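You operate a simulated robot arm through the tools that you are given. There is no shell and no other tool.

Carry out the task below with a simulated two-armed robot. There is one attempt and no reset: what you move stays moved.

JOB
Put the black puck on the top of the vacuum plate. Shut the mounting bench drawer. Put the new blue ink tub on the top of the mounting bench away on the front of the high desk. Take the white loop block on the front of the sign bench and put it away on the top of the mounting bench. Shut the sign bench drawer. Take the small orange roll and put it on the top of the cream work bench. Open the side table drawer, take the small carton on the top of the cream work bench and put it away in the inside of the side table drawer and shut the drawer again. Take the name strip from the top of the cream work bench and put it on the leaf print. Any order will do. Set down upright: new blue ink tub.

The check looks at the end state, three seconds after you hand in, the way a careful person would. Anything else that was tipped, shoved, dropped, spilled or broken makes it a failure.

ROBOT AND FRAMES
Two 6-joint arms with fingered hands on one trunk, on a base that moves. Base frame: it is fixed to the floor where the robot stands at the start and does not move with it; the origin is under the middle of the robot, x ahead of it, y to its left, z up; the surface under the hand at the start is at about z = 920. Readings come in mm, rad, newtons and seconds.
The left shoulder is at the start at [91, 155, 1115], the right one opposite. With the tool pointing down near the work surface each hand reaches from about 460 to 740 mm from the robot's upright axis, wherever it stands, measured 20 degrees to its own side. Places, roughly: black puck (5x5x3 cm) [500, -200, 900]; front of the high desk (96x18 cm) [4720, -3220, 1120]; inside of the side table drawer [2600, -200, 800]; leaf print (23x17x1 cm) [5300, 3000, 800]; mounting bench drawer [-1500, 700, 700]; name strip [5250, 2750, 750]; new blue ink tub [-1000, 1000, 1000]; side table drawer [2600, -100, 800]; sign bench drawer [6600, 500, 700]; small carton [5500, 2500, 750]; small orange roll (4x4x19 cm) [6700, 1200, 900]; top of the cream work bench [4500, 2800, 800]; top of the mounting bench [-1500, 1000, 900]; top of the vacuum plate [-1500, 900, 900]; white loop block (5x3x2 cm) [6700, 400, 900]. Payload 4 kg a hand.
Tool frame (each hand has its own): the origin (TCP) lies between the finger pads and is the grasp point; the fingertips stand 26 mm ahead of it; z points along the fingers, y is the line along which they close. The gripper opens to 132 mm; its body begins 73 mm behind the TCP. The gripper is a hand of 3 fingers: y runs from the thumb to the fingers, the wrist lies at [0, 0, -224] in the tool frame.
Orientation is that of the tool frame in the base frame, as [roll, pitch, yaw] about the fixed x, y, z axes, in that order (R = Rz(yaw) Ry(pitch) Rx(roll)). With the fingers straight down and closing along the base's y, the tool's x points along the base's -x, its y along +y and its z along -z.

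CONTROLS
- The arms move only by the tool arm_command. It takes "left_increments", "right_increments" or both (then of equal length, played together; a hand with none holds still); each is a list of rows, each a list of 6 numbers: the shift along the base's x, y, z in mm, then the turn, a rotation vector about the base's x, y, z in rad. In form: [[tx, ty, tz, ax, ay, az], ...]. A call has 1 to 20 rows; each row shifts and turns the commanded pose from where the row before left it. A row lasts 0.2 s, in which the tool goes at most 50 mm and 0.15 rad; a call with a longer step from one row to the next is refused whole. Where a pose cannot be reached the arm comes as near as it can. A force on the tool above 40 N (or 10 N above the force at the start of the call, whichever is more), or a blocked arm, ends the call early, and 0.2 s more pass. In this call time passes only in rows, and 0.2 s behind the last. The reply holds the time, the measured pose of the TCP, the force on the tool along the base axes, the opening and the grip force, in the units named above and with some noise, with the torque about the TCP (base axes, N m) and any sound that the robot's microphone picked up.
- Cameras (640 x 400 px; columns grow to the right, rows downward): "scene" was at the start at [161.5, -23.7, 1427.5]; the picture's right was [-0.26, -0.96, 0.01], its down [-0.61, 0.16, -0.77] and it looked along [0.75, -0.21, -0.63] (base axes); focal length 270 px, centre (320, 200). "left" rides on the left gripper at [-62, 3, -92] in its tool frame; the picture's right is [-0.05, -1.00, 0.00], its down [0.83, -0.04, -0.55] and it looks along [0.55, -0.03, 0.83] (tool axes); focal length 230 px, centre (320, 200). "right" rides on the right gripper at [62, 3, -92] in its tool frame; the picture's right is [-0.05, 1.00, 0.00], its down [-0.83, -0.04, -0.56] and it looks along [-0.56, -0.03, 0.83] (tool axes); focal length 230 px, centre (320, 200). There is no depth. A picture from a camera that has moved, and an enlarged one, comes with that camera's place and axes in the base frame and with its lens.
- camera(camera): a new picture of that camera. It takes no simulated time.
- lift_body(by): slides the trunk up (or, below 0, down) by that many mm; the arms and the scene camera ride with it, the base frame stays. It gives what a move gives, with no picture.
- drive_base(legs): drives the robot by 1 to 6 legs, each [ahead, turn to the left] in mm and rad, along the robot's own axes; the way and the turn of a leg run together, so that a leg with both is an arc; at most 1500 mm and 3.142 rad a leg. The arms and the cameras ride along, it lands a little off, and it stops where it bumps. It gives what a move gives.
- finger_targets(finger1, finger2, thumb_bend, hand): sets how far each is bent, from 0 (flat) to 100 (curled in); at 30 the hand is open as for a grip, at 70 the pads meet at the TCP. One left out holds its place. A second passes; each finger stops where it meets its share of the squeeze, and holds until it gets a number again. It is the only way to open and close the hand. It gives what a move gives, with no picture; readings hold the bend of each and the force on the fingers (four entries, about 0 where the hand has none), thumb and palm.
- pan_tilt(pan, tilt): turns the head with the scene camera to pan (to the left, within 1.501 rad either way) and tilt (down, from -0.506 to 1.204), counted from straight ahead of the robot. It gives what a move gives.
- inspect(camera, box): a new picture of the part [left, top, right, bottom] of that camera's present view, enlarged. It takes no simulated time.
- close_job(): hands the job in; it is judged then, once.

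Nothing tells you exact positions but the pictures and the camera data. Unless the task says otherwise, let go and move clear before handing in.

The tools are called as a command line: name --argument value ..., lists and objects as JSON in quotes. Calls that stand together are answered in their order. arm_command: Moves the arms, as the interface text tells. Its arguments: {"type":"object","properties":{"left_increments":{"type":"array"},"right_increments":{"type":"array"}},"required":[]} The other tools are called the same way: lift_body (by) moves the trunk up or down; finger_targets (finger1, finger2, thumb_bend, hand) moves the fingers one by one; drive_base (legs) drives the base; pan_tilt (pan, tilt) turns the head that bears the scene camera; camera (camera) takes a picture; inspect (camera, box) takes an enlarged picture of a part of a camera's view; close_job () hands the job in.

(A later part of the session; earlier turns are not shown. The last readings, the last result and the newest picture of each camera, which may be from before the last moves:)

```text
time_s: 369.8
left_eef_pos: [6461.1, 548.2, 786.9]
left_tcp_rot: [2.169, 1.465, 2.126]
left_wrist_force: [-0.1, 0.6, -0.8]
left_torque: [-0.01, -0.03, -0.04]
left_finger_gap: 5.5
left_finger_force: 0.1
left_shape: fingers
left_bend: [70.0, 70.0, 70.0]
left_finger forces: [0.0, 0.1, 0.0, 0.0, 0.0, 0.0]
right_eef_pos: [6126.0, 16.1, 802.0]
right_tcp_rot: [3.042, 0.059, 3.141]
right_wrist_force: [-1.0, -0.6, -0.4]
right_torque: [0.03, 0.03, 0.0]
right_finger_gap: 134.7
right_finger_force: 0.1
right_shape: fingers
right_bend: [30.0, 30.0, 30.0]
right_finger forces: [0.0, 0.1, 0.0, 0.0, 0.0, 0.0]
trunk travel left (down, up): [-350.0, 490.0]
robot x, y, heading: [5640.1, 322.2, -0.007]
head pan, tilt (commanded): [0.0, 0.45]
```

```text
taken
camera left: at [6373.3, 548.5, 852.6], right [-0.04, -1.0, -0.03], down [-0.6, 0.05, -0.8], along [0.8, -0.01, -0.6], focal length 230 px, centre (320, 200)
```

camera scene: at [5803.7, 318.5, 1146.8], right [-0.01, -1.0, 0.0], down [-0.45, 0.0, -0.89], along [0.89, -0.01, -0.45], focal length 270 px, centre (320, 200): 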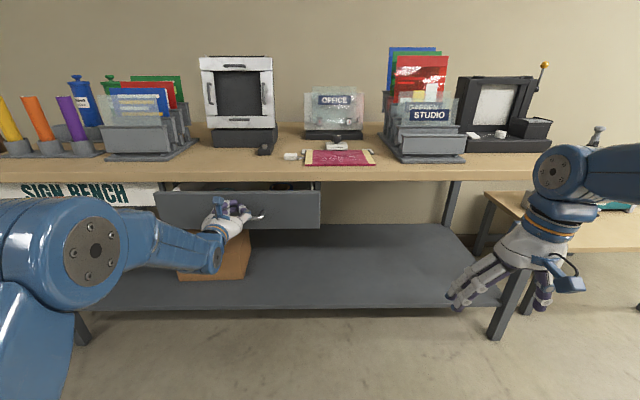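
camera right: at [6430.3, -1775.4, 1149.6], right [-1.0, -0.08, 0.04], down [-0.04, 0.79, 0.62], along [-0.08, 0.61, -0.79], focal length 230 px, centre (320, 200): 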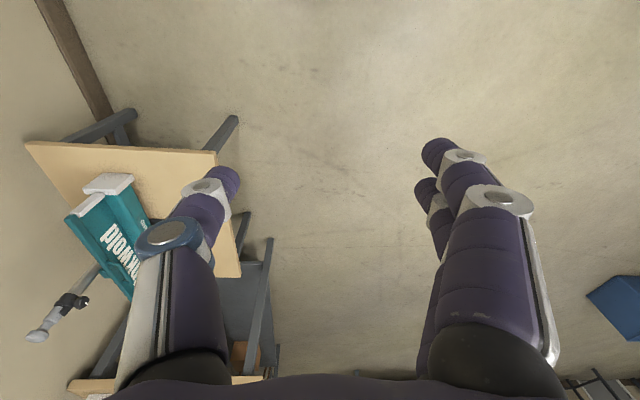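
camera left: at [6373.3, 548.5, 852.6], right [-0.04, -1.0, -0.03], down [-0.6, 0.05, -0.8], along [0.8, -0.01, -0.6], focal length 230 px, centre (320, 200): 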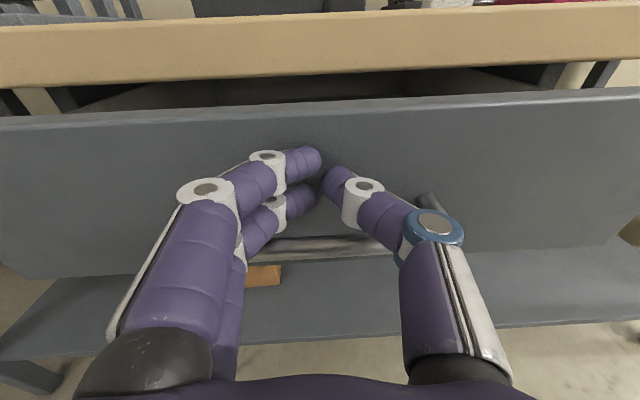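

The drawer moves in smoothly. I continue pushing.

arm_command --left_increments '[[8, 0, 0, 0, 0, 0], [8, 0, 0, 0, 0, 0], [8, 0, 0, 0, 0, 0], [8, 0, 0, 0, 0, 0], [8, 0, 0, 0, 0, 0], [8, 0, 0, 0, 0, 0], [8, 0, 0, 0, 0, 0]]'

camera --camera "left"

camera --camera "scene"

```text
time_s: 371.4
left_eef_pos: [6517.8, 549.1, 787.3]
left_tcp_rot: [2.167, 1.465, 2.122]
left_wrist_force: [0.4, 0.7, 0.6]
left_torque: [0.03, 0.01, 0.0]
left_finger_gap: 5.5
left_finger_force: 0.1
left_shape: fingers
left_bend: [70.0, 70.0, 70.0]
left_finger forces: [0.0, 0.1, 0.0, 0.1, 0.1, 0.0]
right_eef_pos: [6126.6, 17.2, 802.2]
right_tcp_rot: [3.042, 0.059, 3.14]
right_wrist_force: [-0.1, -0.8, 0.1]
right_torque: [0.02, -0.02, 0.0]
right_finger_gap: 134.5
right_finger_force: 0.1
right_shape: fingers
right_bend: [30.0, 30.0, 30.0]
right_finger forces: [0.0, 0.0, 0.0, 0.0, 0.1, 0.1]
trunk travel left (down, up): [-350.0, 490.0]
robot x, y, heading: [5639.7, 320.6, -0.013]
head pan, tilt (commanded): [0.0, 0.45]
```

```text
taken
camera left: at [6430.0, 548.8, 852.8], right [-0.04, -1.0, -0.04], down [-0.6, 0.05, -0.8], along [0.8, -0.01, -0.6], focal length 230 px, centre (320, 200)
```

left: 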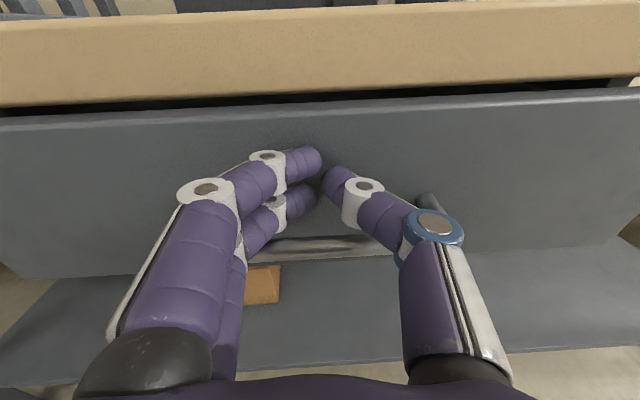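

```text
taken
camera scene: at [5803.7, 318.5, 1146.8], right [-0.01, -1.0, 0.0], down [-0.45, 0.0, -0.89], along [0.89, -0.01, -0.45], focal length 270 px, centre (320, 200)
```

scene: 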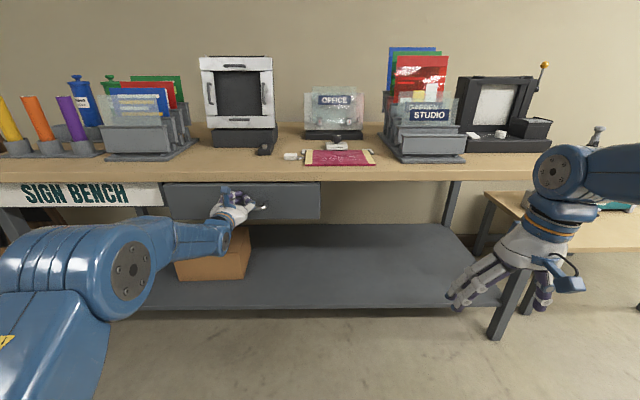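

arm_command --left_increments '[[7, 0, 0, 0, 0, 0], [7, 0, 0, 0, 0, 0], [7, 0, 0, 0, 0, 0], [7, 0, 0, 0, 0, 0], [7, 0, 0, 0, 0, 0], [7, 0, 0, 0, 0, 0]]'

camera --camera "left"

camera --camera "scene"

```text
time_s: 372.8
left_eef_pos: [6559.7, 548.0, 787.4]
left_tcp_rot: [2.17, 1.465, 2.13]
left_wrist_force: [-22.9, 0.3, -3.0]
left_torque: [-0.01, -0.07, -0.13]
left_finger_gap: 3.2
left_finger_force: 11.6
left_shape: fingers
left_bend: [71.0, 70.0, 70.0]
left_finger forces: [7.1, 3.4, 0.0, 0.0, 12.5, 0.1]
right_eef_pos: [6123.9, 17.4, 803.4]
right_tcp_rot: [3.042, 0.064, -3.142]
right_wrist_force: [0.1, -0.6, -1.0]
right_torque: [0.0, -0.03, -0.01]
right_finger_gap: 134.5
right_finger_force: 0.1
right_shape: fingers
right_bend: [30.0, 30.0, 30.0]
right_finger forces: [0.1, 0.1, 0.0, 0.0, 0.0, 0.0]
trunk travel left (down, up): [-350.0, 490.0]
robot x, y, heading: [5634.6, 322.7, -0.007]
head pan, tilt (commanded): [0.0, 0.45]
```

```text
taken
camera left: at [6472.5, 549.8, 853.6], right [-0.04, -1.0, -0.04], down [-0.6, 0.05, -0.8], along [0.8, -0.01, -0.6], focal length 230 px, centre (320, 200)
```

left: 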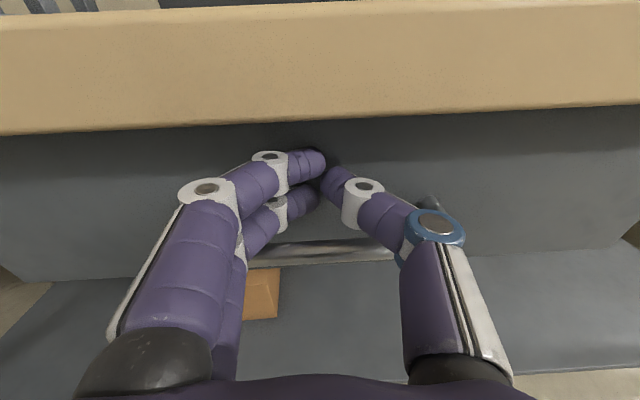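

```text
taken
camera scene: at [5800.6, 318.7, 1147.2], right [-0.01, -1.0, 0.0], down [-0.45, 0.0, -0.89], along [0.89, -0.01, -0.45], focal length 270 px, centre (320, 200)
```

scene: 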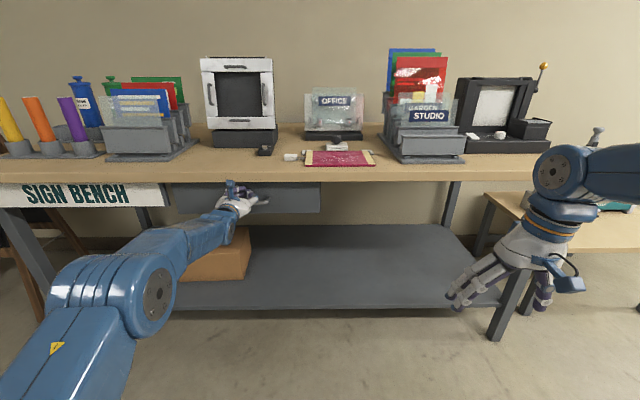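

The drawer hit its stop (23 N) and is shut. I retract the left hand straight back and check.

arm_command --left_increments '[[-15, 0, 0, 0, 0, 0], [-25, 0, 0, 0, 0, 0], [-35, 0, 0, 0, 0, 0], [-40, 0, 0, 0, 0, 0], [-40, 0, 0, 0, 0, 0], [-40, 0, 0, 0, 0, 0]]'

inspect --camera "scene" --box '[140, 120, 400, 280]'

inspect --camera "scene" --box '[0, 60, 220, 220]'

```text
time_s: 374.2
left_eef_pos: [6362.8, 547.1, 788.7]
left_tcp_rot: [2.157, 1.465, 2.112]
left_wrist_force: [-0.3, -0.4, -0.8]
left_torque: [0.01, 0.0, 0.0]
left_finger_gap: 5.4
left_finger_force: 0.0
left_shape: fingers
left_bend: [70.0, 70.0, 70.0]
left_finger forces: [0.0, 0.0, 0.0, 0.0, 0.1, 0.0]
right_eef_pos: [6124.5, 17.2, 802.3]
right_tcp_rot: [3.041, 0.061, -3.14]
right_wrist_force: [-0.4, -0.2, 0.6]
right_torque: [0.01, -0.02, -0.01]
right_finger_gap: 134.5
right_finger_force: 0.1
right_shape: fingers
right_bend: [30.0, 30.0, 30.0]
right_finger forces: [0.0, 0.0, 0.0, 0.0, 0.0, 0.0]
trunk travel left (down, up): [-350.0, 490.0]
robot x, y, heading: [5641.3, 322.3, -0.012]
head pan, tilt (commanded): [0.0, 0.45]
```

```text
2.46 times, centred on (270, 200) of scene
camera zoom: at [5802.6, 318.5, 1147.0], right [-0.01, -1.0, 0.0], down [-0.45, 0.0, -0.89], along [0.89, -0.01, -0.45], focal length 665 px, centre (443, 200)
```

zoom: 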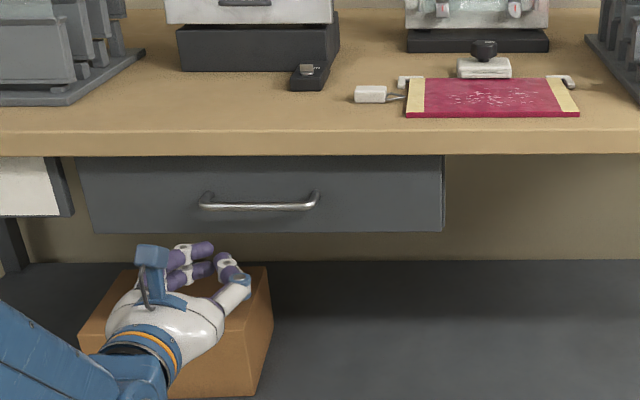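

```text
2.50 times, centred on (110, 140) of scene
camera zoom: at [5802.6, 318.5, 1147.0], right [-0.01, -1.0, 0.0], down [-0.45, 0.0, -0.89], along [0.89, -0.01, -0.45], focal length 676 px, centre (845, 350)
```

zoom: 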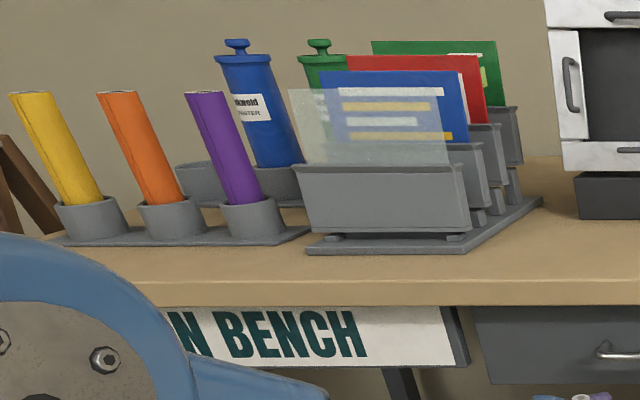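

The drawer is shut flush. The orange roll stands in a cup at about (6716, 1229), between a yellow and a purple one. I zoom on the white loop block to plan its grasp.

inspect --camera "scene" --box '[260, 130, 390, 180]'

```text
4.92 times, centred on (325, 155) of scene
camera zoom: at [5802.6, 318.5, 1147.0], right [-0.01, -1.0, 0.0], down [-0.45, 0.0, -0.89], along [0.89, -0.01, -0.45], focal length 1330 px, centre (295, 422)
```

zoom: 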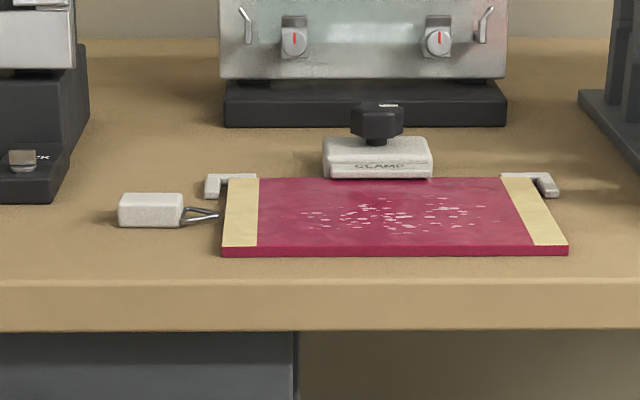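

The block has its wire loop toward the red frame, so I will grasp it front-to-back. First I raise the trunk and turn the left hand back down.

lift_body --by 300

arm_command --left_increments '[[-12, 0, 3, 0, 0.14, 0], [-12, 0, 3, 0, 0.14, 0], [-12, 0, 3, 0, 0.14, 0], [-12, 0, 3, 0, 0.14, 0], [-12, 0, 3, 0, 0.14, 0], [-12, 0, 3, 0, 0.14, 0], [-12, 0, 3, 0, 0.14, 0], [-12, 0, 3, 0, 0.14, 0], [-12, 0, 3, 0, 0.14, 0], [-12, 0, 3, 0, 0.14, 0], [-10, 0, 0, 0, 0.1, 0]]'

finger_targets --hand "left" --finger1 30 --finger2 30 --thumb_bend 30

camera --camera "scene"

```text
time_s: 377.2
left_eef_pos: [6364.1, 548.2, 1087.9]
left_tcp_rot: [2.168, 1.468, 2.123]
left_wrist_force: [-0.1, 0.2, -0.1]
left_torque: [-0.02, 0.03, 0.03]
left_finger_gap: 5.3
left_finger_force: 0.0
left_shape: fingers
left_bend: [70.0, 70.0, 70.0]
left_finger forces: [0.0, 0.1, 0.0, 0.1, 0.0, 0.0]
right_eef_pos: [6127.6, 17.1, 1100.6]
right_tcp_rot: [3.042, 0.061, -3.141]
right_wrist_force: [0.0, -0.8, -0.3]
right_torque: [-0.01, -0.02, -0.01]
right_finger_gap: 134.2
right_finger_force: 0.0
right_shape: fingers
right_bend: [30.0, 30.0, 30.0]
right_finger forces: [0.0, 0.0, 0.1, 0.1, 0.0, 0.0]
trunk travel left (down, up): [-650.0, 190.0]
robot x, y, heading: [5638.8, 324.8, -0.011]
head pan, tilt (commanded): [0.0, 0.45]
```

```text
time_s: 379.6
left_eef_pos: [6236.5, 547.6, 1117.9]
left_tcp_rot: [-3.101, 0.014, 3.054]
left_wrist_force: [-0.4, 0.7, -0.8]
left_torque: [0.02, 0.02, -0.02]
left_finger_gap: 5.4
left_finger_force: 0.0
left_shape: fingers
left_bend: [70.0, 70.0, 70.0]
left_finger forces: [0.1, 0.0, 0.0, 0.0, 0.0, 0.0]
right_eef_pos: [6126.5, 17.3, 1101.6]
right_tcp_rot: [3.043, 0.058, -3.141]
right_wrist_force: [0.2, 0.7, 0.4]
right_torque: [-0.02, 0.02, 0.01]
right_finger_gap: 134.6
right_finger_force: 0.0
right_shape: fingers
right_bend: [30.0, 30.0, 30.0]
right_finger forces: [0.0, 0.0, 0.1, 0.0, 0.0, 0.0]
trunk travel left (down, up): [-650.0, 190.0]
robot x, y, heading: [5637.8, 320.9, -0.013]
head pan, tilt (commanded): [0.0, 0.45]
```

```text
time_s: 380.6
left_eef_pos: [6235.3, 547.6, 1118.3]
left_tcp_rot: [-3.102, 0.016, 3.053]
left_wrist_force: [0.2, -0.3, -0.1]
left_torque: [-0.02, 0.01, 0.02]
left_finger_gap: 133.9
left_finger_force: 0.0
left_shape: fingers
left_bend: [30.0, 30.0, 30.0]
left_finger forces: [0.1, 0.1, 0.0, 0.0, 0.0, 0.0]
right_eef_pos: [6126.4, 17.8, 1102.6]
right_tcp_rot: [3.043, 0.061, -3.142]
right_wrist_force: [-0.6, 0.7, -0.7]
right_torque: [0.01, -0.04, -0.03]
right_finger_gap: 134.5
right_finger_force: 0.0
right_shape: fingers
right_bend: [30.0, 30.0, 30.0]
right_finger forces: [0.1, 0.1, 0.0, 0.0, 0.0, 0.0]
trunk travel left (down, up): [-650.0, 190.0]
robot x, y, heading: [5638.4, 323.0, -0.01]
head pan, tilt (commanded): [0.0, 0.45]
```

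```text
taken
camera scene: at [5809.2, 318.4, 1446.8], right [-0.01, -1.0, 0.0], down [-0.45, 0.0, -0.89], along [0.89, -0.01, -0.45], focal length 270 px, centre (320, 200)
```

scene: 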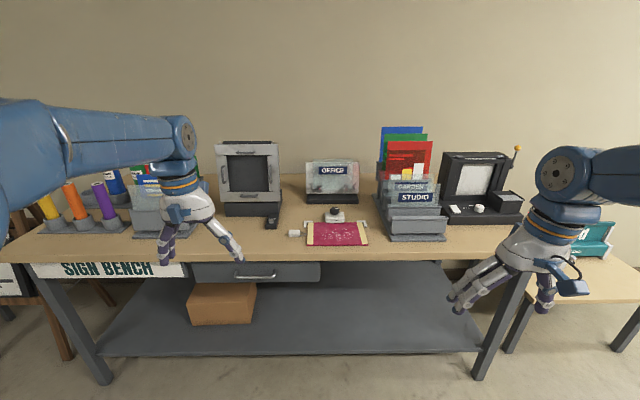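

I test in free space whether the right wrist can yaw 90° clockwise (elbow outward), which would allow a front-to-back grasp while facing the bench.

arm_command --right_increments '[[0, 0, 0, 0, 0, -0.12], [0, 0, 0, 0, 0, -0.12], [0, 0, 0, 0, 0, -0.12], [0, 0, 0, 0, 0, -0.12], [0, 0, 0, 0, 0, -0.12], [0, 0, 0, 0, 0, -0.12]]'

camera --camera "scene"

```text
time_s: 382.0
left_eef_pos: [6235.7, 547.6, 1117.3]
left_tcp_rot: [-3.102, 0.015, 3.054]
left_wrist_force: [-0.3, 0.0, 0.0]
left_torque: [-0.02, -0.02, -0.01]
left_finger_gap: 133.8
left_finger_force: 0.0
left_shape: fingers
left_bend: [30.0, 30.0, 30.0]
left_finger forces: [0.0, 0.1, 0.1, 0.0, 0.1, 0.1]
right_eef_pos: [6126.1, 16.5, 1090.0]
right_tcp_rot: [3.061, 0.04, 2.421]
right_wrist_force: [0.3, -0.5, 0.1]
right_torque: [0.01, 0.0, 0.0]
right_finger_gap: 134.8
right_finger_force: 0.1
right_shape: fingers
right_bend: [30.0, 30.0, 30.0]
right_finger forces: [0.0, 0.1, 0.1, 0.0, 0.1, 0.0]
trunk travel left (down, up): [-650.0, 190.0]
robot x, y, heading: [5638.8, 322.5, -0.009]
head pan, tilt (commanded): [0.0, 0.45]
```

```text
taken
camera scene: at [5809.1, 318.6, 1446.8], right [-0.01, -1.0, 0.0], down [-0.45, 0.0, -0.89], along [0.89, -0.01, -0.45], focal length 270 px, centre (320, 200)
```

scene: 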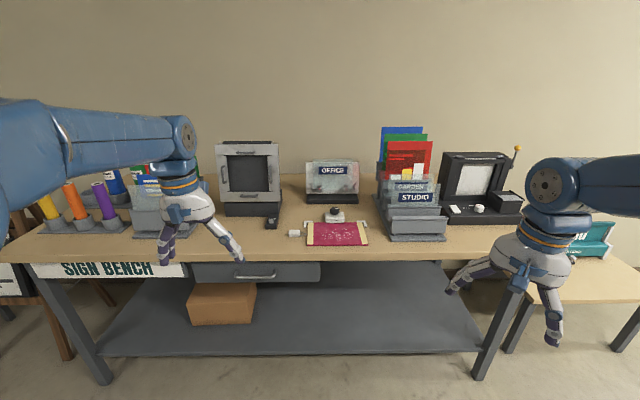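

arm_command --right_increments '[[0, 0, 0, 0, 0, -0.12], [0, 0, 0, 0, 0, -0.12], [0, 0, 0, 0, 0, -0.12], [0, 0, 0, 0, 0, -0.12], [0, 0, 0, 0, 0, -0.12], [0, 0, 0, 0, 0, -0.12], [0, 0, 0, 0, 0, -0.12], [0, 0, 0, 0, 0, 0]]'

camera --camera "right"

```text
time_s: 383.8
left_eef_pos: [6234.4, 547.2, 1119.0]
left_tcp_rot: [-3.102, 0.014, 3.053]
left_wrist_force: [-0.9, 0.1, 0.3]
left_torque: [0.0, 0.01, -0.02]
left_finger_gap: 133.8
left_finger_force: 0.1
left_shape: fingers
left_bend: [30.0, 30.0, 30.0]
left_finger forces: [0.1, 0.1, 0.1, 0.0, 0.1, 0.1]
right_eef_pos: [6126.2, 16.8, 1095.2]
right_tcp_rot: [3.059, 0.061, 1.581]
right_wrist_force: [0.4, 0.0, 0.4]
right_torque: [-0.02, 0.02, 0.03]
right_finger_gap: 134.3
right_finger_force: 0.1
right_shape: fingers
right_bend: [30.0, 30.0, 30.0]
right_finger forces: [0.1, 0.0, 0.0, 0.0, 0.0, 0.0]
trunk travel left (down, up): [-650.0, 190.0]
robot x, y, heading: [5638.7, 321.1, -0.013]
head pan, tilt (commanded): [0.0, 0.45]
```

```text
taken
camera right: at [6121.5, 83.7, 1182.7], right [1.0, -0.04, 0.08], down [-0.08, -0.8, 0.6], along [0.04, -0.6, -0.8], focal length 230 px, centre (320, 200)
```

right: 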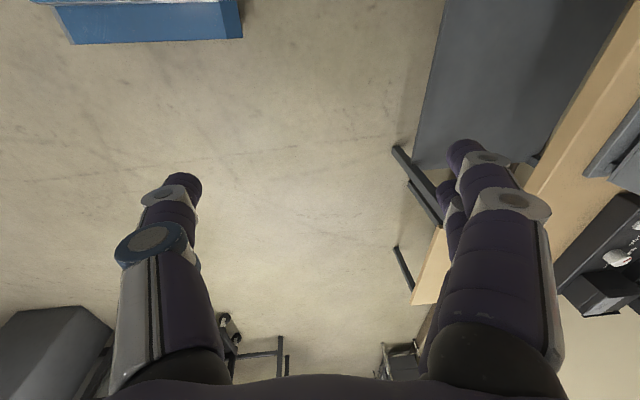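

The right wrist yaws fine. I level the right hand, pull the left hand back and up, and drive to stand in front of the block at about (6060, 605).

arm_command --right_increments '[[0, 0, 0, 0.03, 0.042, 0], [0, 0, 0, 0.03, 0.041, 0], [0, 0, 0, 0, 0, 0], [0, 0, 0, 0, 0, 0]]' --left_increments '[[-28, 20, 15, 0, 0, 0], [-28, 20, 15, 0, 0, 0], [-28, 20, 15, 0, 0, 0], [-28, 20, 15, 0, 0, 0]]'

drive_base --legs '[[0, 1.0], [335, 0], [0, -0.99]]'

pan_tilt --pan -0.15 --tilt 0.5

camera --camera "scene"

```text
time_s: 384.8
left_eef_pos: [6122.6, 629.6, 1164.9]
left_tcp_rot: [-3.098, -0.015, 3.05]
left_wrist_force: [-0.1, -0.6, 0.4]
left_torque: [-0.01, -0.01, 0.03]
left_finger_gap: 134.1
left_finger_force: 0.1
left_shape: fingers
left_bend: [30.0, 30.0, 30.0]
left_finger forces: [0.0, 0.1, 0.1, 0.0, 0.0, 0.0]
right_eef_pos: [6124.9, 18.8, 1102.7]
right_tcp_rot: [3.121, 0.002, 1.583]
right_wrist_force: [0.3, -0.8, -0.6]
right_torque: [0.05, -0.01, 0.0]
right_finger_gap: 134.5
right_finger_force: 0.1
right_shape: fingers
right_bend: [30.0, 30.0, 30.0]
right_finger forces: [0.0, 0.0, 0.1, 0.0, 0.0, 0.1]
trunk travel left (down, up): [-650.0, 190.0]
robot x, y, heading: [5640.6, 321.6, -0.01]
head pan, tilt (commanded): [0.0, 0.45]
```

```text
time_s: 392.5
left_eef_pos: [6297.6, 922.2, 1164.6]
left_tcp_rot: [-3.099, -0.017, 3.078]
left_wrist_force: [-0.7, 0.3, 0.8]
left_torque: [-0.03, -0.02, 0.01]
left_finger_gap: 134.1
left_finger_force: 0.0
left_shape: fingers
left_bend: [30.0, 30.0, 30.0]
left_finger forces: [0.0, 0.1, 0.0, 0.1, 0.1, 0.1]
right_eef_pos: [6315.8, 311.4, 1102.6]
right_tcp_rot: [3.124, 0.001, 1.609]
right_wrist_force: [0.3, 0.2, 0.1]
right_torque: [-0.01, -0.04, 0.01]
right_finger_gap: 134.4
right_finger_force: 0.1
right_shape: fingers
right_bend: [30.0, 30.0, 30.0]
right_finger forces: [0.0, 0.0, 0.0, 0.0, 0.0, 0.0]
trunk travel left (down, up): [-650.0, 190.0]
robot x, y, heading: [5817.1, 614.1, 0.018]
head pan, tilt (commanded): [0.0, 0.45]
```

```text
time_s: 393.2
left_eef_pos: [6280.8, 921.7, 1142.7]
left_tcp_rot: [-3.096, -0.078, 3.077]
left_wrist_force: [1.0, 0.2, 1.3]
left_torque: [0.04, 0.0, 0.01]
left_finger_gap: 134.7
left_finger_force: 0.0
left_shape: fingers
left_bend: [30.0, 30.0, 30.0]
left_finger forces: [0.1, 0.0, 0.1, 0.1, 0.0, 0.1]
right_eef_pos: [6297.2, 313.4, 1094.6]
right_tcp_rot: [-3.136, -0.001, 1.613]
right_wrist_force: [-0.3, 0.4, 0.4]
right_torque: [0.02, 0.0, 0.0]
right_finger_gap: 134.6
right_finger_force: 0.1
right_shape: fingers
right_bend: [30.0, 30.0, 30.0]
right_finger forces: [0.0, 0.0, 0.0, 0.0, 0.0, 0.0]
trunk travel left (down, up): [-650.0, 190.0]
robot x, y, heading: [5822.1, 616.0, 0.017]
head pan, tilt (commanded): [-0.15, 0.499]
```

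```text
taken
camera scene: at [5988.5, 601.9, 1442.4], right [-0.13, -0.99, 0.0], down [-0.49, 0.06, -0.87], along [0.86, -0.12, -0.49], focal length 270 px, centre (320, 200)
```

scene: 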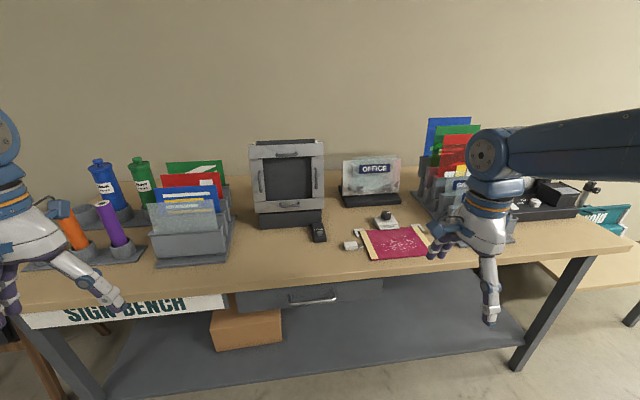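

The block is at about (6658, 406). I drive 235 mm forward.

drive_base --legs '[[235, 0]]'

pan_tilt --pan -0.25 --tilt 0.7

camera --camera "scene"

camera --camera "right"

```text
time_s: 394.9
left_eef_pos: [6514.5, 924.9, 1145.0]
left_tcp_rot: [-3.094, -0.077, 3.076]
left_wrist_force: [-0.4, 0.5, -0.2]
left_torque: [0.0, -0.03, -0.02]
left_finger_gap: 134.5
left_finger_force: 0.1
left_shape: fingers
left_bend: [30.0, 30.0, 30.0]
left_finger forces: [0.1, 0.0, 0.0, 0.0, 0.0, 0.1]
right_eef_pos: [6529.2, 315.5, 1097.2]
right_tcp_rot: [-3.139, -0.001, 1.61]
right_wrist_force: [0.0, -0.1, -0.8]
right_torque: [-0.01, 0.02, 0.02]
right_finger_gap: 134.6
right_finger_force: 0.1
right_shape: fingers
right_bend: [30.0, 30.0, 30.0]
right_finger forces: [0.0, 0.0, 0.1, 0.0, 0.0, 0.1]
trunk travel left (down, up): [-650.0, 190.0]
robot x, y, heading: [6054.7, 617.8, 0.015]
head pan, tilt (commanded): [-0.15, 0.499]
```

```text
time_s: 395.6
left_eef_pos: [6499.3, 925.3, 1122.0]
left_tcp_rot: [-3.091, -0.139, 3.074]
left_wrist_force: [0.9, 0.2, -0.3]
left_torque: [0.02, 0.03, 0.03]
left_finger_gap: 134.6
left_finger_force: 0.1
left_shape: fingers
left_bend: [30.0, 30.0, 30.0]
left_finger forces: [0.0, 0.0, 0.0, 0.0, 0.1, 0.1]
right_eef_pos: [6511.8, 316.3, 1073.8]
right_tcp_rot: [-3.076, -0.002, 1.612]
right_wrist_force: [0.2, -0.2, 0.2]
right_torque: [0.03, 0.03, -0.01]
right_finger_gap: 134.4
right_finger_force: 0.0
right_shape: fingers
right_bend: [30.0, 30.0, 30.0]
right_finger forces: [0.0, 0.1, 0.0, 0.0, 0.0, 0.0]
trunk travel left (down, up): [-650.0, 190.0]
robot x, y, heading: [6053.2, 616.4, 0.013]
head pan, tilt (commanded): [-0.25, 0.7]
```

```text
taken
camera scene: at [6216.9, 598.4, 1424.7], right [-0.23, -0.97, 0.0], down [-0.64, 0.15, -0.75], along [0.73, -0.18, -0.66], focal length 270 px, centre (320, 200)
```

scene: 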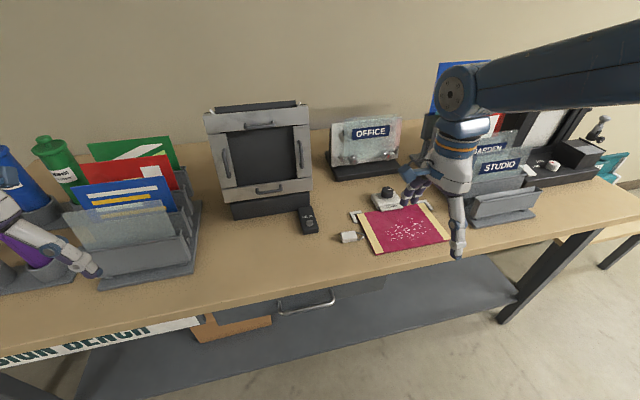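

```text
taken
camera right: at [6518.6, 377.7, 1165.2], right [1.0, -0.01, -0.07], down [0.03, -0.83, 0.56], along [-0.06, -0.56, -0.83], focal length 230 px, centre (320, 200)
```

right: 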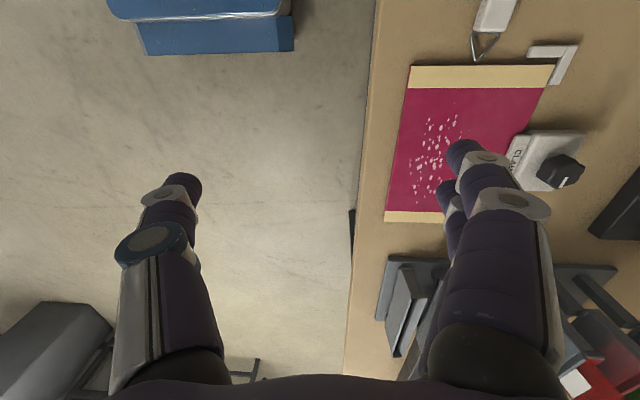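

The block's body is at about (6655, 407). I move the right hand over it, level it and go down.

arm_command --right_increments '[[36, 23, -8, 0.001, -0.0165, -0.01], [36, 23, -8, 0.001, -0.0165, -0.01], [36, 23, -10, 0.001, -0.0165, -0.01], [36, 23, -20, 0.001, -0.016, -0.01], [0, 0, -25, 0, 0, 0], [0, 0, 0, 0, 0, 0]]'

camera --camera "right"

inspect --camera "scene" --box '[300, 150, 460, 270]'

```text
time_s: 397.1
left_eef_pos: [6497.8, 924.9, 1121.9]
left_tcp_rot: [-3.088, -0.137, 3.075]
left_wrist_force: [0.4, 0.2, -0.4]
left_torque: [0.0, 0.01, 0.0]
left_finger_gap: 134.6
left_finger_force: 0.1
left_shape: fingers
left_bend: [30.0, 30.0, 30.0]
left_finger forces: [0.1, 0.0, 0.1, 0.0, 0.0, 0.0]
right_eef_pos: [6655.6, 408.2, 1032.3]
right_tcp_rot: [3.063, -0.003, 1.572]
right_wrist_force: [-0.2, -0.4, 0.1]
right_torque: [0.01, 0.01, 0.0]
right_finger_gap: 134.6
right_finger_force: 0.1
right_shape: fingers
right_bend: [30.0, 30.0, 30.0]
right_finger forces: [0.0, 0.1, 0.0, 0.0, 0.1, 0.1]
trunk travel left (down, up): [-650.0, 190.0]
robot x, y, heading: [6056.0, 617.2, 0.016]
head pan, tilt (commanded): [-0.25, 0.7]
```

```text
taken
camera right: at [6652.2, 469.1, 1123.9], right [1.0, -0.05, 0.08], down [-0.09, -0.83, 0.55], along [0.04, -0.55, -0.83], focal length 230 px, centre (320, 200)
```

right: 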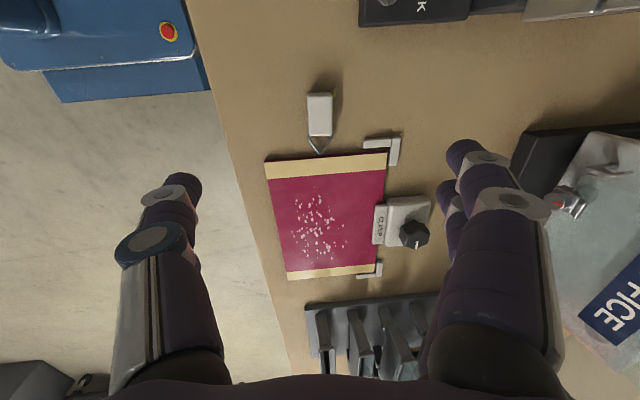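

```text
3.33 times, centred on (380, 210) of scene
camera zoom: at [6215.1, 598.8, 1425.0], right [-0.23, -0.97, 0.0], down [-0.64, 0.15, -0.75], along [0.73, -0.18, -0.66], focal length 901 px, centre (120, 167)
```

zoom: 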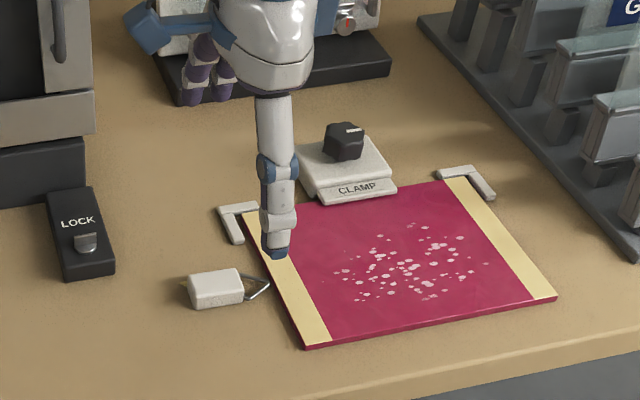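

arm_command --right_increments '[[0, 2, -15, 0, 0.04, 0], [0, 2, -20, 0, 0.038, 0], [0, 2, -20, 0, 0, 0], [0, 0, -15, 0, 0, 0], [0, 0, 0, 0, 0, 0]]'

camera --camera "right"

inspect --camera "scene" --box '[300, 150, 460, 270]'

```text
time_s: 398.2
left_eef_pos: [6498.2, 925.8, 1123.7]
left_tcp_rot: [-3.09, -0.141, 3.073]
left_wrist_force: [0.5, 0.5, -0.1]
left_torque: [0.0, -0.02, -0.01]
left_finger_gap: 134.7
left_finger_force: 0.0
left_shape: fingers
left_bend: [30.0, 30.0, 30.0]
left_finger forces: [0.1, 0.0, 0.1, 0.1, 0.0, 0.0]
right_eef_pos: [6656.1, 413.7, 963.0]
right_tcp_rot: [3.141, -0.003, 1.569]
right_wrist_force: [-0.5, -0.8, 0.7]
right_torque: [-0.05, 0.02, -0.01]
right_finger_gap: 134.5
right_finger_force: 0.1
right_shape: fingers
right_bend: [30.0, 30.0, 30.0]
right_finger forces: [0.1, 0.1, 0.0, 0.1, 0.1, 0.0]
trunk travel left (down, up): [-650.0, 190.0]
robot x, y, heading: [6057.8, 617.0, 0.013]
head pan, tilt (commanded): [-0.25, 0.7]
```

```text
taken
camera right: at [6659.9, 474.7, 1053.9], right [1.0, -0.05, 0.0], down [-0.04, -0.83, 0.55], along [-0.03, -0.55, -0.83], focal length 230 px, centre (320, 200)
```

right: 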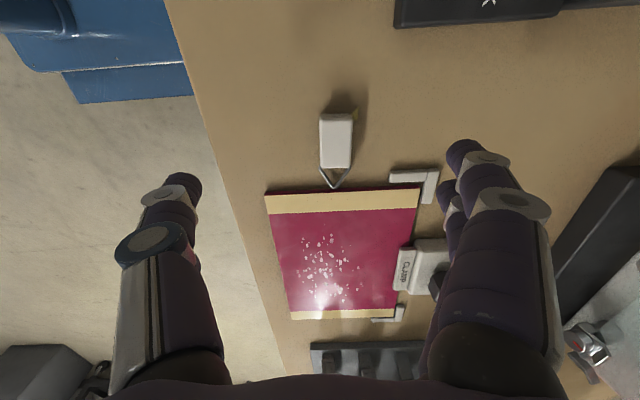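

```text
3.33 times, centred on (380, 210) of scene
camera zoom: at [6215.8, 598.5, 1424.9], right [-0.23, -0.97, 0.0], down [-0.64, 0.15, -0.75], along [0.73, -0.18, -0.66], focal length 901 px, centre (120, 167)
```

zoom: 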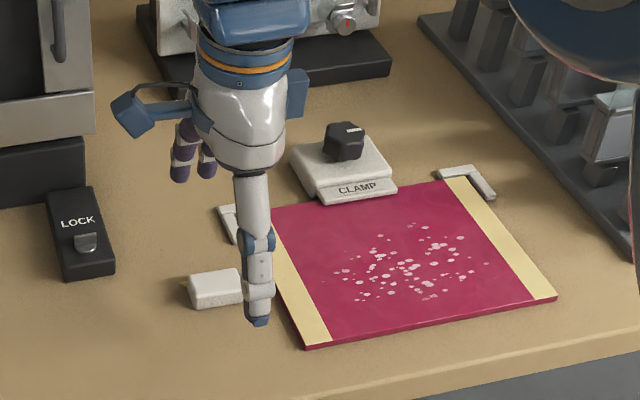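

The block body is centred near (6667, 419). I shift by 11 mm in x, 6 mm in y and descend to just above the bench.

arm_command --right_increments '[[6, 4, -12, 0, 0, 0], [5, 3, -16, 0, 0, 0], [0, 0, -14, 0, 0, 0], [0, 0, -8, 0, 0, 0], [0, 0, 0, 0, 0, 0]]'

camera --camera "right"

inspect --camera "scene" --box '[310, 180, 410, 260]'

```text
time_s: 399.4
left_eef_pos: [6498.5, 924.5, 1123.2]
left_tcp_rot: [-3.09, -0.14, 3.073]
left_wrist_force: [0.7, -0.3, 0.0]
left_torque: [0.0, 0.04, -0.01]
left_finger_gap: 134.5
left_finger_force: 0.1
left_shape: fingers
left_bend: [30.0, 30.0, 30.0]
left_finger forces: [0.0, 0.0, 0.0, 0.1, 0.0, 0.0]
right_eef_pos: [6667.0, 420.6, 910.4]
right_tcp_rot: [-3.141, -0.001, 1.57]
right_wrist_force: [0.3, 0.0, -0.4]
right_torque: [-0.01, -0.01, 0.0]
right_finger_gap: 134.3
right_finger_force: 0.0
right_shape: fingers
right_bend: [30.0, 30.0, 30.0]
right_finger forces: [0.1, 0.0, 0.1, 0.0, 0.0, 0.1]
trunk travel left (down, up): [-650.0, 190.0]
robot x, y, heading: [6055.1, 619.1, 0.013]
head pan, tilt (commanded): [-0.25, 0.7]
```

```text
taken
camera right: at [6671.1, 481.4, 1003.1], right [1.0, -0.05, 0.0], down [-0.04, -0.83, 0.55], along [-0.03, -0.55, -0.83], focal length 230 px, centre (320, 200)
```

right: 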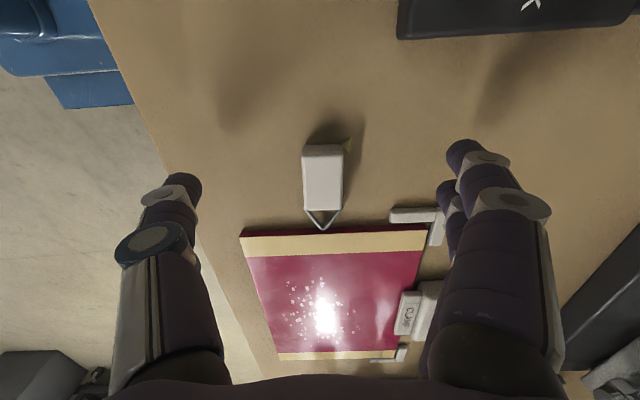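

```text
5.00 times, centred on (360, 220) of scene
camera zoom: at [6215.8, 598.4, 1424.8], right [-0.23, -0.97, 0.0], down [-0.64, 0.15, -0.75], along [0.73, -0.18, -0.66], focal length 1351 px, centre (120, 100)
```

zoom: 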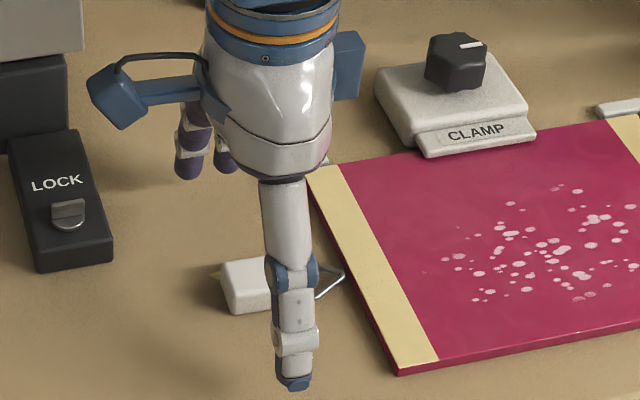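

arm_command --right_increments '[[0, 0, -4, 0, 0, 0], [0, 0, -4, 0, 0, 0], [0, 0, 0, 0, 0, 0]]'

inspect --camera "scene" --box '[310, 180, 410, 260]'

```text
time_s: 400.2
left_eef_pos: [6497.8, 924.9, 1122.5]
left_tcp_rot: [-3.089, -0.14, 3.073]
left_wrist_force: [0.3, -0.7, 0.6]
left_torque: [-0.02, 0.01, -0.02]
left_finger_gap: 134.6
left_finger_force: 0.1
left_shape: fingers
left_bend: [30.0, 30.0, 30.0]
left_finger forces: [0.1, 0.1, 0.0, 0.0, 0.0, 0.0]
right_eef_pos: [6667.4, 419.3, 903.9]
right_tcp_rot: [-3.141, 0.0, 1.572]
right_wrist_force: [-0.1, 0.2, 0.4]
right_torque: [-0.01, -0.03, 0.0]
right_finger_gap: 134.3
right_finger_force: 0.0
right_shape: fingers
right_bend: [30.0, 30.0, 30.0]
right_finger forces: [0.0, 0.1, 0.0, 0.1, 0.0, 0.1]
trunk travel left (down, up): [-650.0, 190.0]
robot x, y, heading: [6057.5, 616.9, 0.014]
head pan, tilt (commanded): [-0.25, 0.7]
```

```text
5.00 times, centred on (360, 220) of scene
camera zoom: at [6215.9, 598.4, 1424.8], right [-0.23, -0.97, 0.0], down [-0.64, 0.15, -0.75], along [0.73, -0.18, -0.66], focal length 1351 px, centre (120, 100)
```

zoom: 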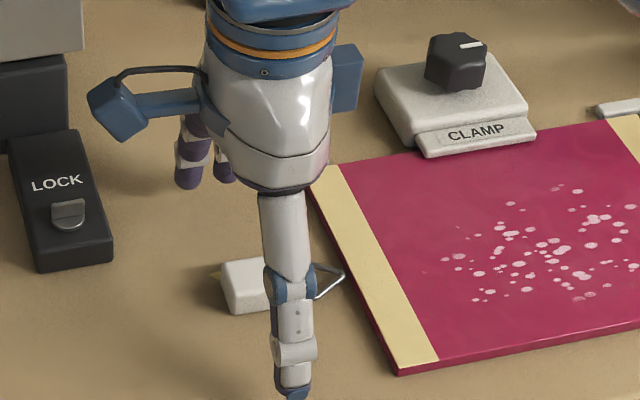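

arm_command --right_increments '[[0, 0, -3, 0, 0, 0], [0, 0, -3, 0, 0, 0], [0, 0, 0, 0, 0, 0]]'

finger_targets --hand "right" --finger1 50 --finger2 50 --thumb_bend 50

camera --camera "right"

```text
time_s: 401.1
left_eef_pos: [6498.9, 925.3, 1121.1]
left_tcp_rot: [-3.088, -0.14, 3.073]
left_wrist_force: [0.3, 0.0, -0.4]
left_torque: [-0.03, 0.0, 0.01]
left_finger_gap: 134.4
left_finger_force: 0.0
left_shape: fingers
left_bend: [30.0, 30.0, 30.0]
left_finger forces: [0.1, 0.0, 0.1, 0.1, 0.0, 0.1]
right_eef_pos: [6667.0, 421.7, 898.4]
right_tcp_rot: [-3.141, -0.001, 1.571]
right_wrist_force: [0.0, -0.2, -0.8]
right_torque: [0.01, 0.04, -0.02]
right_finger_gap: 134.9
right_finger_force: 0.1
right_shape: fingers
right_bend: [30.0, 30.0, 30.0]
right_finger forces: [0.1, 0.0, 0.1, 0.1, 0.0, 0.0]
trunk travel left (down, up): [-650.0, 190.0]
robot x, y, heading: [6055.1, 620.8, 0.016]
head pan, tilt (commanded): [-0.25, 0.7]
```

```text
time_s: 402.1
left_eef_pos: [6499.6, 924.6, 1122.5]
left_tcp_rot: [-3.09, -0.14, 3.071]
left_wrist_force: [-0.4, 0.0, 0.1]
left_torque: [0.0, 0.02, 0.02]
left_finger_gap: 134.8
left_finger_force: 0.1
left_shape: fingers
left_bend: [30.0, 30.0, 30.0]
left_finger forces: [0.0, 0.0, 0.0, 0.1, 0.0, 0.1]
right_eef_pos: [6668.5, 419.9, 897.6]
right_tcp_rot: [3.142, -0.003, 1.572]
right_wrist_force: [0.8, 0.7, 0.2]
right_torque: [0.06, 0.01, -0.01]
right_finger_gap: 68.7
right_finger_force: 0.1
right_shape: fingers
right_bend: [50.0, 50.0, 50.0]
right_finger forces: [0.0, 0.0, 0.1, 0.1, 0.0, 0.1]
trunk travel left (down, up): [-650.0, 190.0]
robot x, y, heading: [6053.2, 619.6, 0.014]
head pan, tilt (commanded): [-0.25, 0.7]
```

```text
taken
camera right: at [6671.3, 481.4, 989.1], right [1.0, -0.05, 0.0], down [-0.04, -0.83, 0.55], along [-0.03, -0.55, -0.83], focal length 230 px, centre (320, 200)
```

right: 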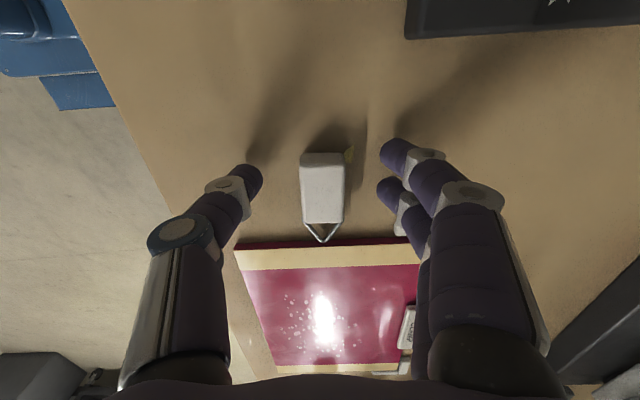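

finger_targets --hand "right" --finger1 66 --finger2 66 --thumb_bend 66

camera --camera "right"

```text
time_s: 403.1
left_eef_pos: [6498.8, 924.2, 1122.5]
left_tcp_rot: [-3.09, -0.139, 3.073]
left_wrist_force: [-0.6, 0.5, -0.7]
left_torque: [0.01, 0.01, 0.01]
left_finger_gap: 134.6
left_finger_force: 0.1
left_shape: fingers
left_bend: [30.0, 30.0, 30.0]
left_finger forces: [0.1, 0.0, 0.1, 0.0, 0.0, 0.0]
right_eef_pos: [6667.6, 420.4, 896.8]
right_tcp_rot: [-3.14, -0.002, 1.573]
right_wrist_force: [0.9, 0.3, 0.7]
right_torque: [0.02, 0.0, 0.02]
right_finger_gap: 26.4
right_finger_force: 4.0
right_shape: fingers
right_bend: [63.0, 63.0, 64.0]
right_finger forces: [2.0, 2.1, 0.0, 0.0, 4.1, 0.0]
trunk travel left (down, up): [-650.0, 190.0]
robot x, y, heading: [6057.5, 616.5, 0.015]
head pan, tilt (commanded): [-0.25, 0.7]
```

```text
taken
camera right: at [6671.3, 481.4, 989.1], right [1.0, -0.05, 0.0], down [-0.04, -0.83, 0.55], along [-0.03, -0.55, -0.83], focal length 230 px, centre (320, 200)
```

right: 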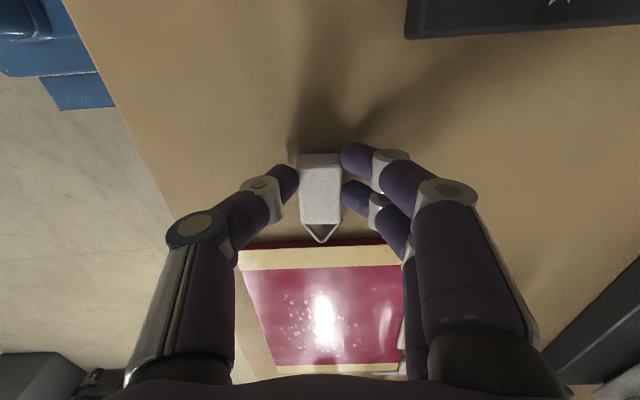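

finger_targets --hand "right" --finger1 75 --finger2 75 --thumb_bend 72

arm_command --right_increments '[[0, 0, 4, 0, 0, 0], [0, 0, 12, 0, 0, 0], [0, 0, 25, 0, 0, 0], [0, 0, 35, 0, 0, 0], [0, 0, 35, 0, 0, 0]]'

camera --camera "right"

camera --camera "scene"

```text
time_s: 404.1
left_eef_pos: [6498.3, 924.0, 1122.2]
left_tcp_rot: [-3.089, -0.14, 3.074]
left_wrist_force: [0.3, -0.8, 0.5]
left_torque: [0.02, -0.02, 0.01]
left_finger_gap: 134.6
left_finger_force: 0.0
left_shape: fingers
left_bend: [30.0, 30.0, 30.0]
left_finger forces: [0.0, 0.1, 0.0, 0.0, 0.1, 0.0]
right_eef_pos: [6667.7, 420.8, 897.2]
right_tcp_rot: [3.14, -0.003, 1.57]
right_wrist_force: [-0.1, 0.0, 0.3]
right_torque: [0.01, -0.02, 0.04]
right_finger_gap: 23.6
right_finger_force: 16.2
right_shape: fingers
right_bend: [71.0, 71.0, 66.0]
right_finger forces: [7.9, 8.0, 0.1, 0.0, 16.3, 0.0]
trunk travel left (down, up): [-650.0, 190.0]
robot x, y, heading: [6056.1, 621.0, 0.012]
head pan, tilt (commanded): [-0.25, 0.7]
```

```text
time_s: 405.2
left_eef_pos: [6498.1, 925.1, 1122.0]
left_tcp_rot: [-3.091, -0.137, 3.074]
left_wrist_force: [0.3, -0.5, 0.3]
left_torque: [0.01, -0.02, -0.01]
left_finger_gap: 134.4
left_finger_force: 0.1
left_shape: fingers
left_bend: [30.0, 30.0, 30.0]
left_finger forces: [0.1, 0.0, 0.0, 0.0, 0.1, 0.0]
right_eef_pos: [6666.8, 419.4, 1009.6]
right_tcp_rot: [3.141, -0.002, 1.57]
right_wrist_force: [-0.1, 0.4, 0.2]
right_torque: [-0.01, 0.01, -0.03]
right_finger_gap: 24.0
right_finger_force: 16.2
right_shape: fingers
right_bend: [72.0, 71.0, 65.0]
right_finger forces: [7.8, 8.0, 0.0, 0.0, 16.4, 0.0]
trunk travel left (down, up): [-650.0, 190.0]
robot x, y, heading: [6053.8, 616.6, 0.019]
head pan, tilt (commanded): [-0.25, 0.7]
```

```text
taken
camera right: at [6670.1, 481.1, 1100.6], right [1.0, -0.05, 0.0], down [-0.04, -0.83, 0.55], along [-0.03, -0.55, -0.83], focal length 230 px, centre (320, 200)
```

right: 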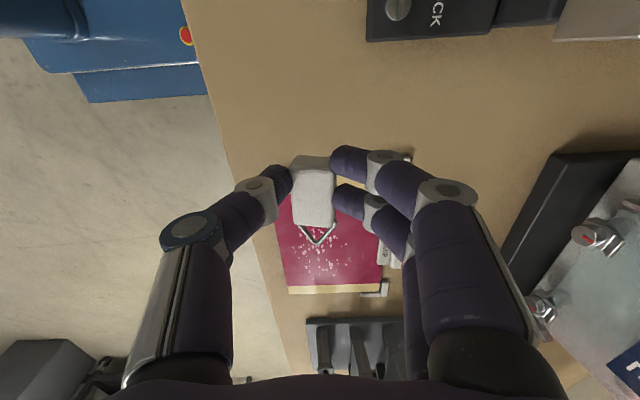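

```text
taken
camera scene: at [6215.1, 598.5, 1424.9], right [-0.23, -0.97, 0.0], down [-0.64, 0.15, -0.75], along [0.73, -0.18, -0.66], focal length 270 px, centre (320, 200)
```

scene: 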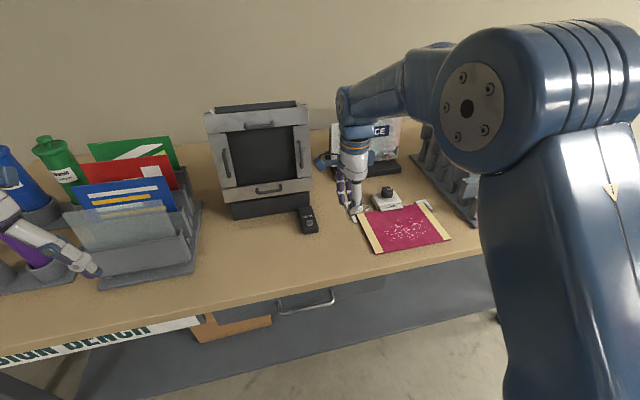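

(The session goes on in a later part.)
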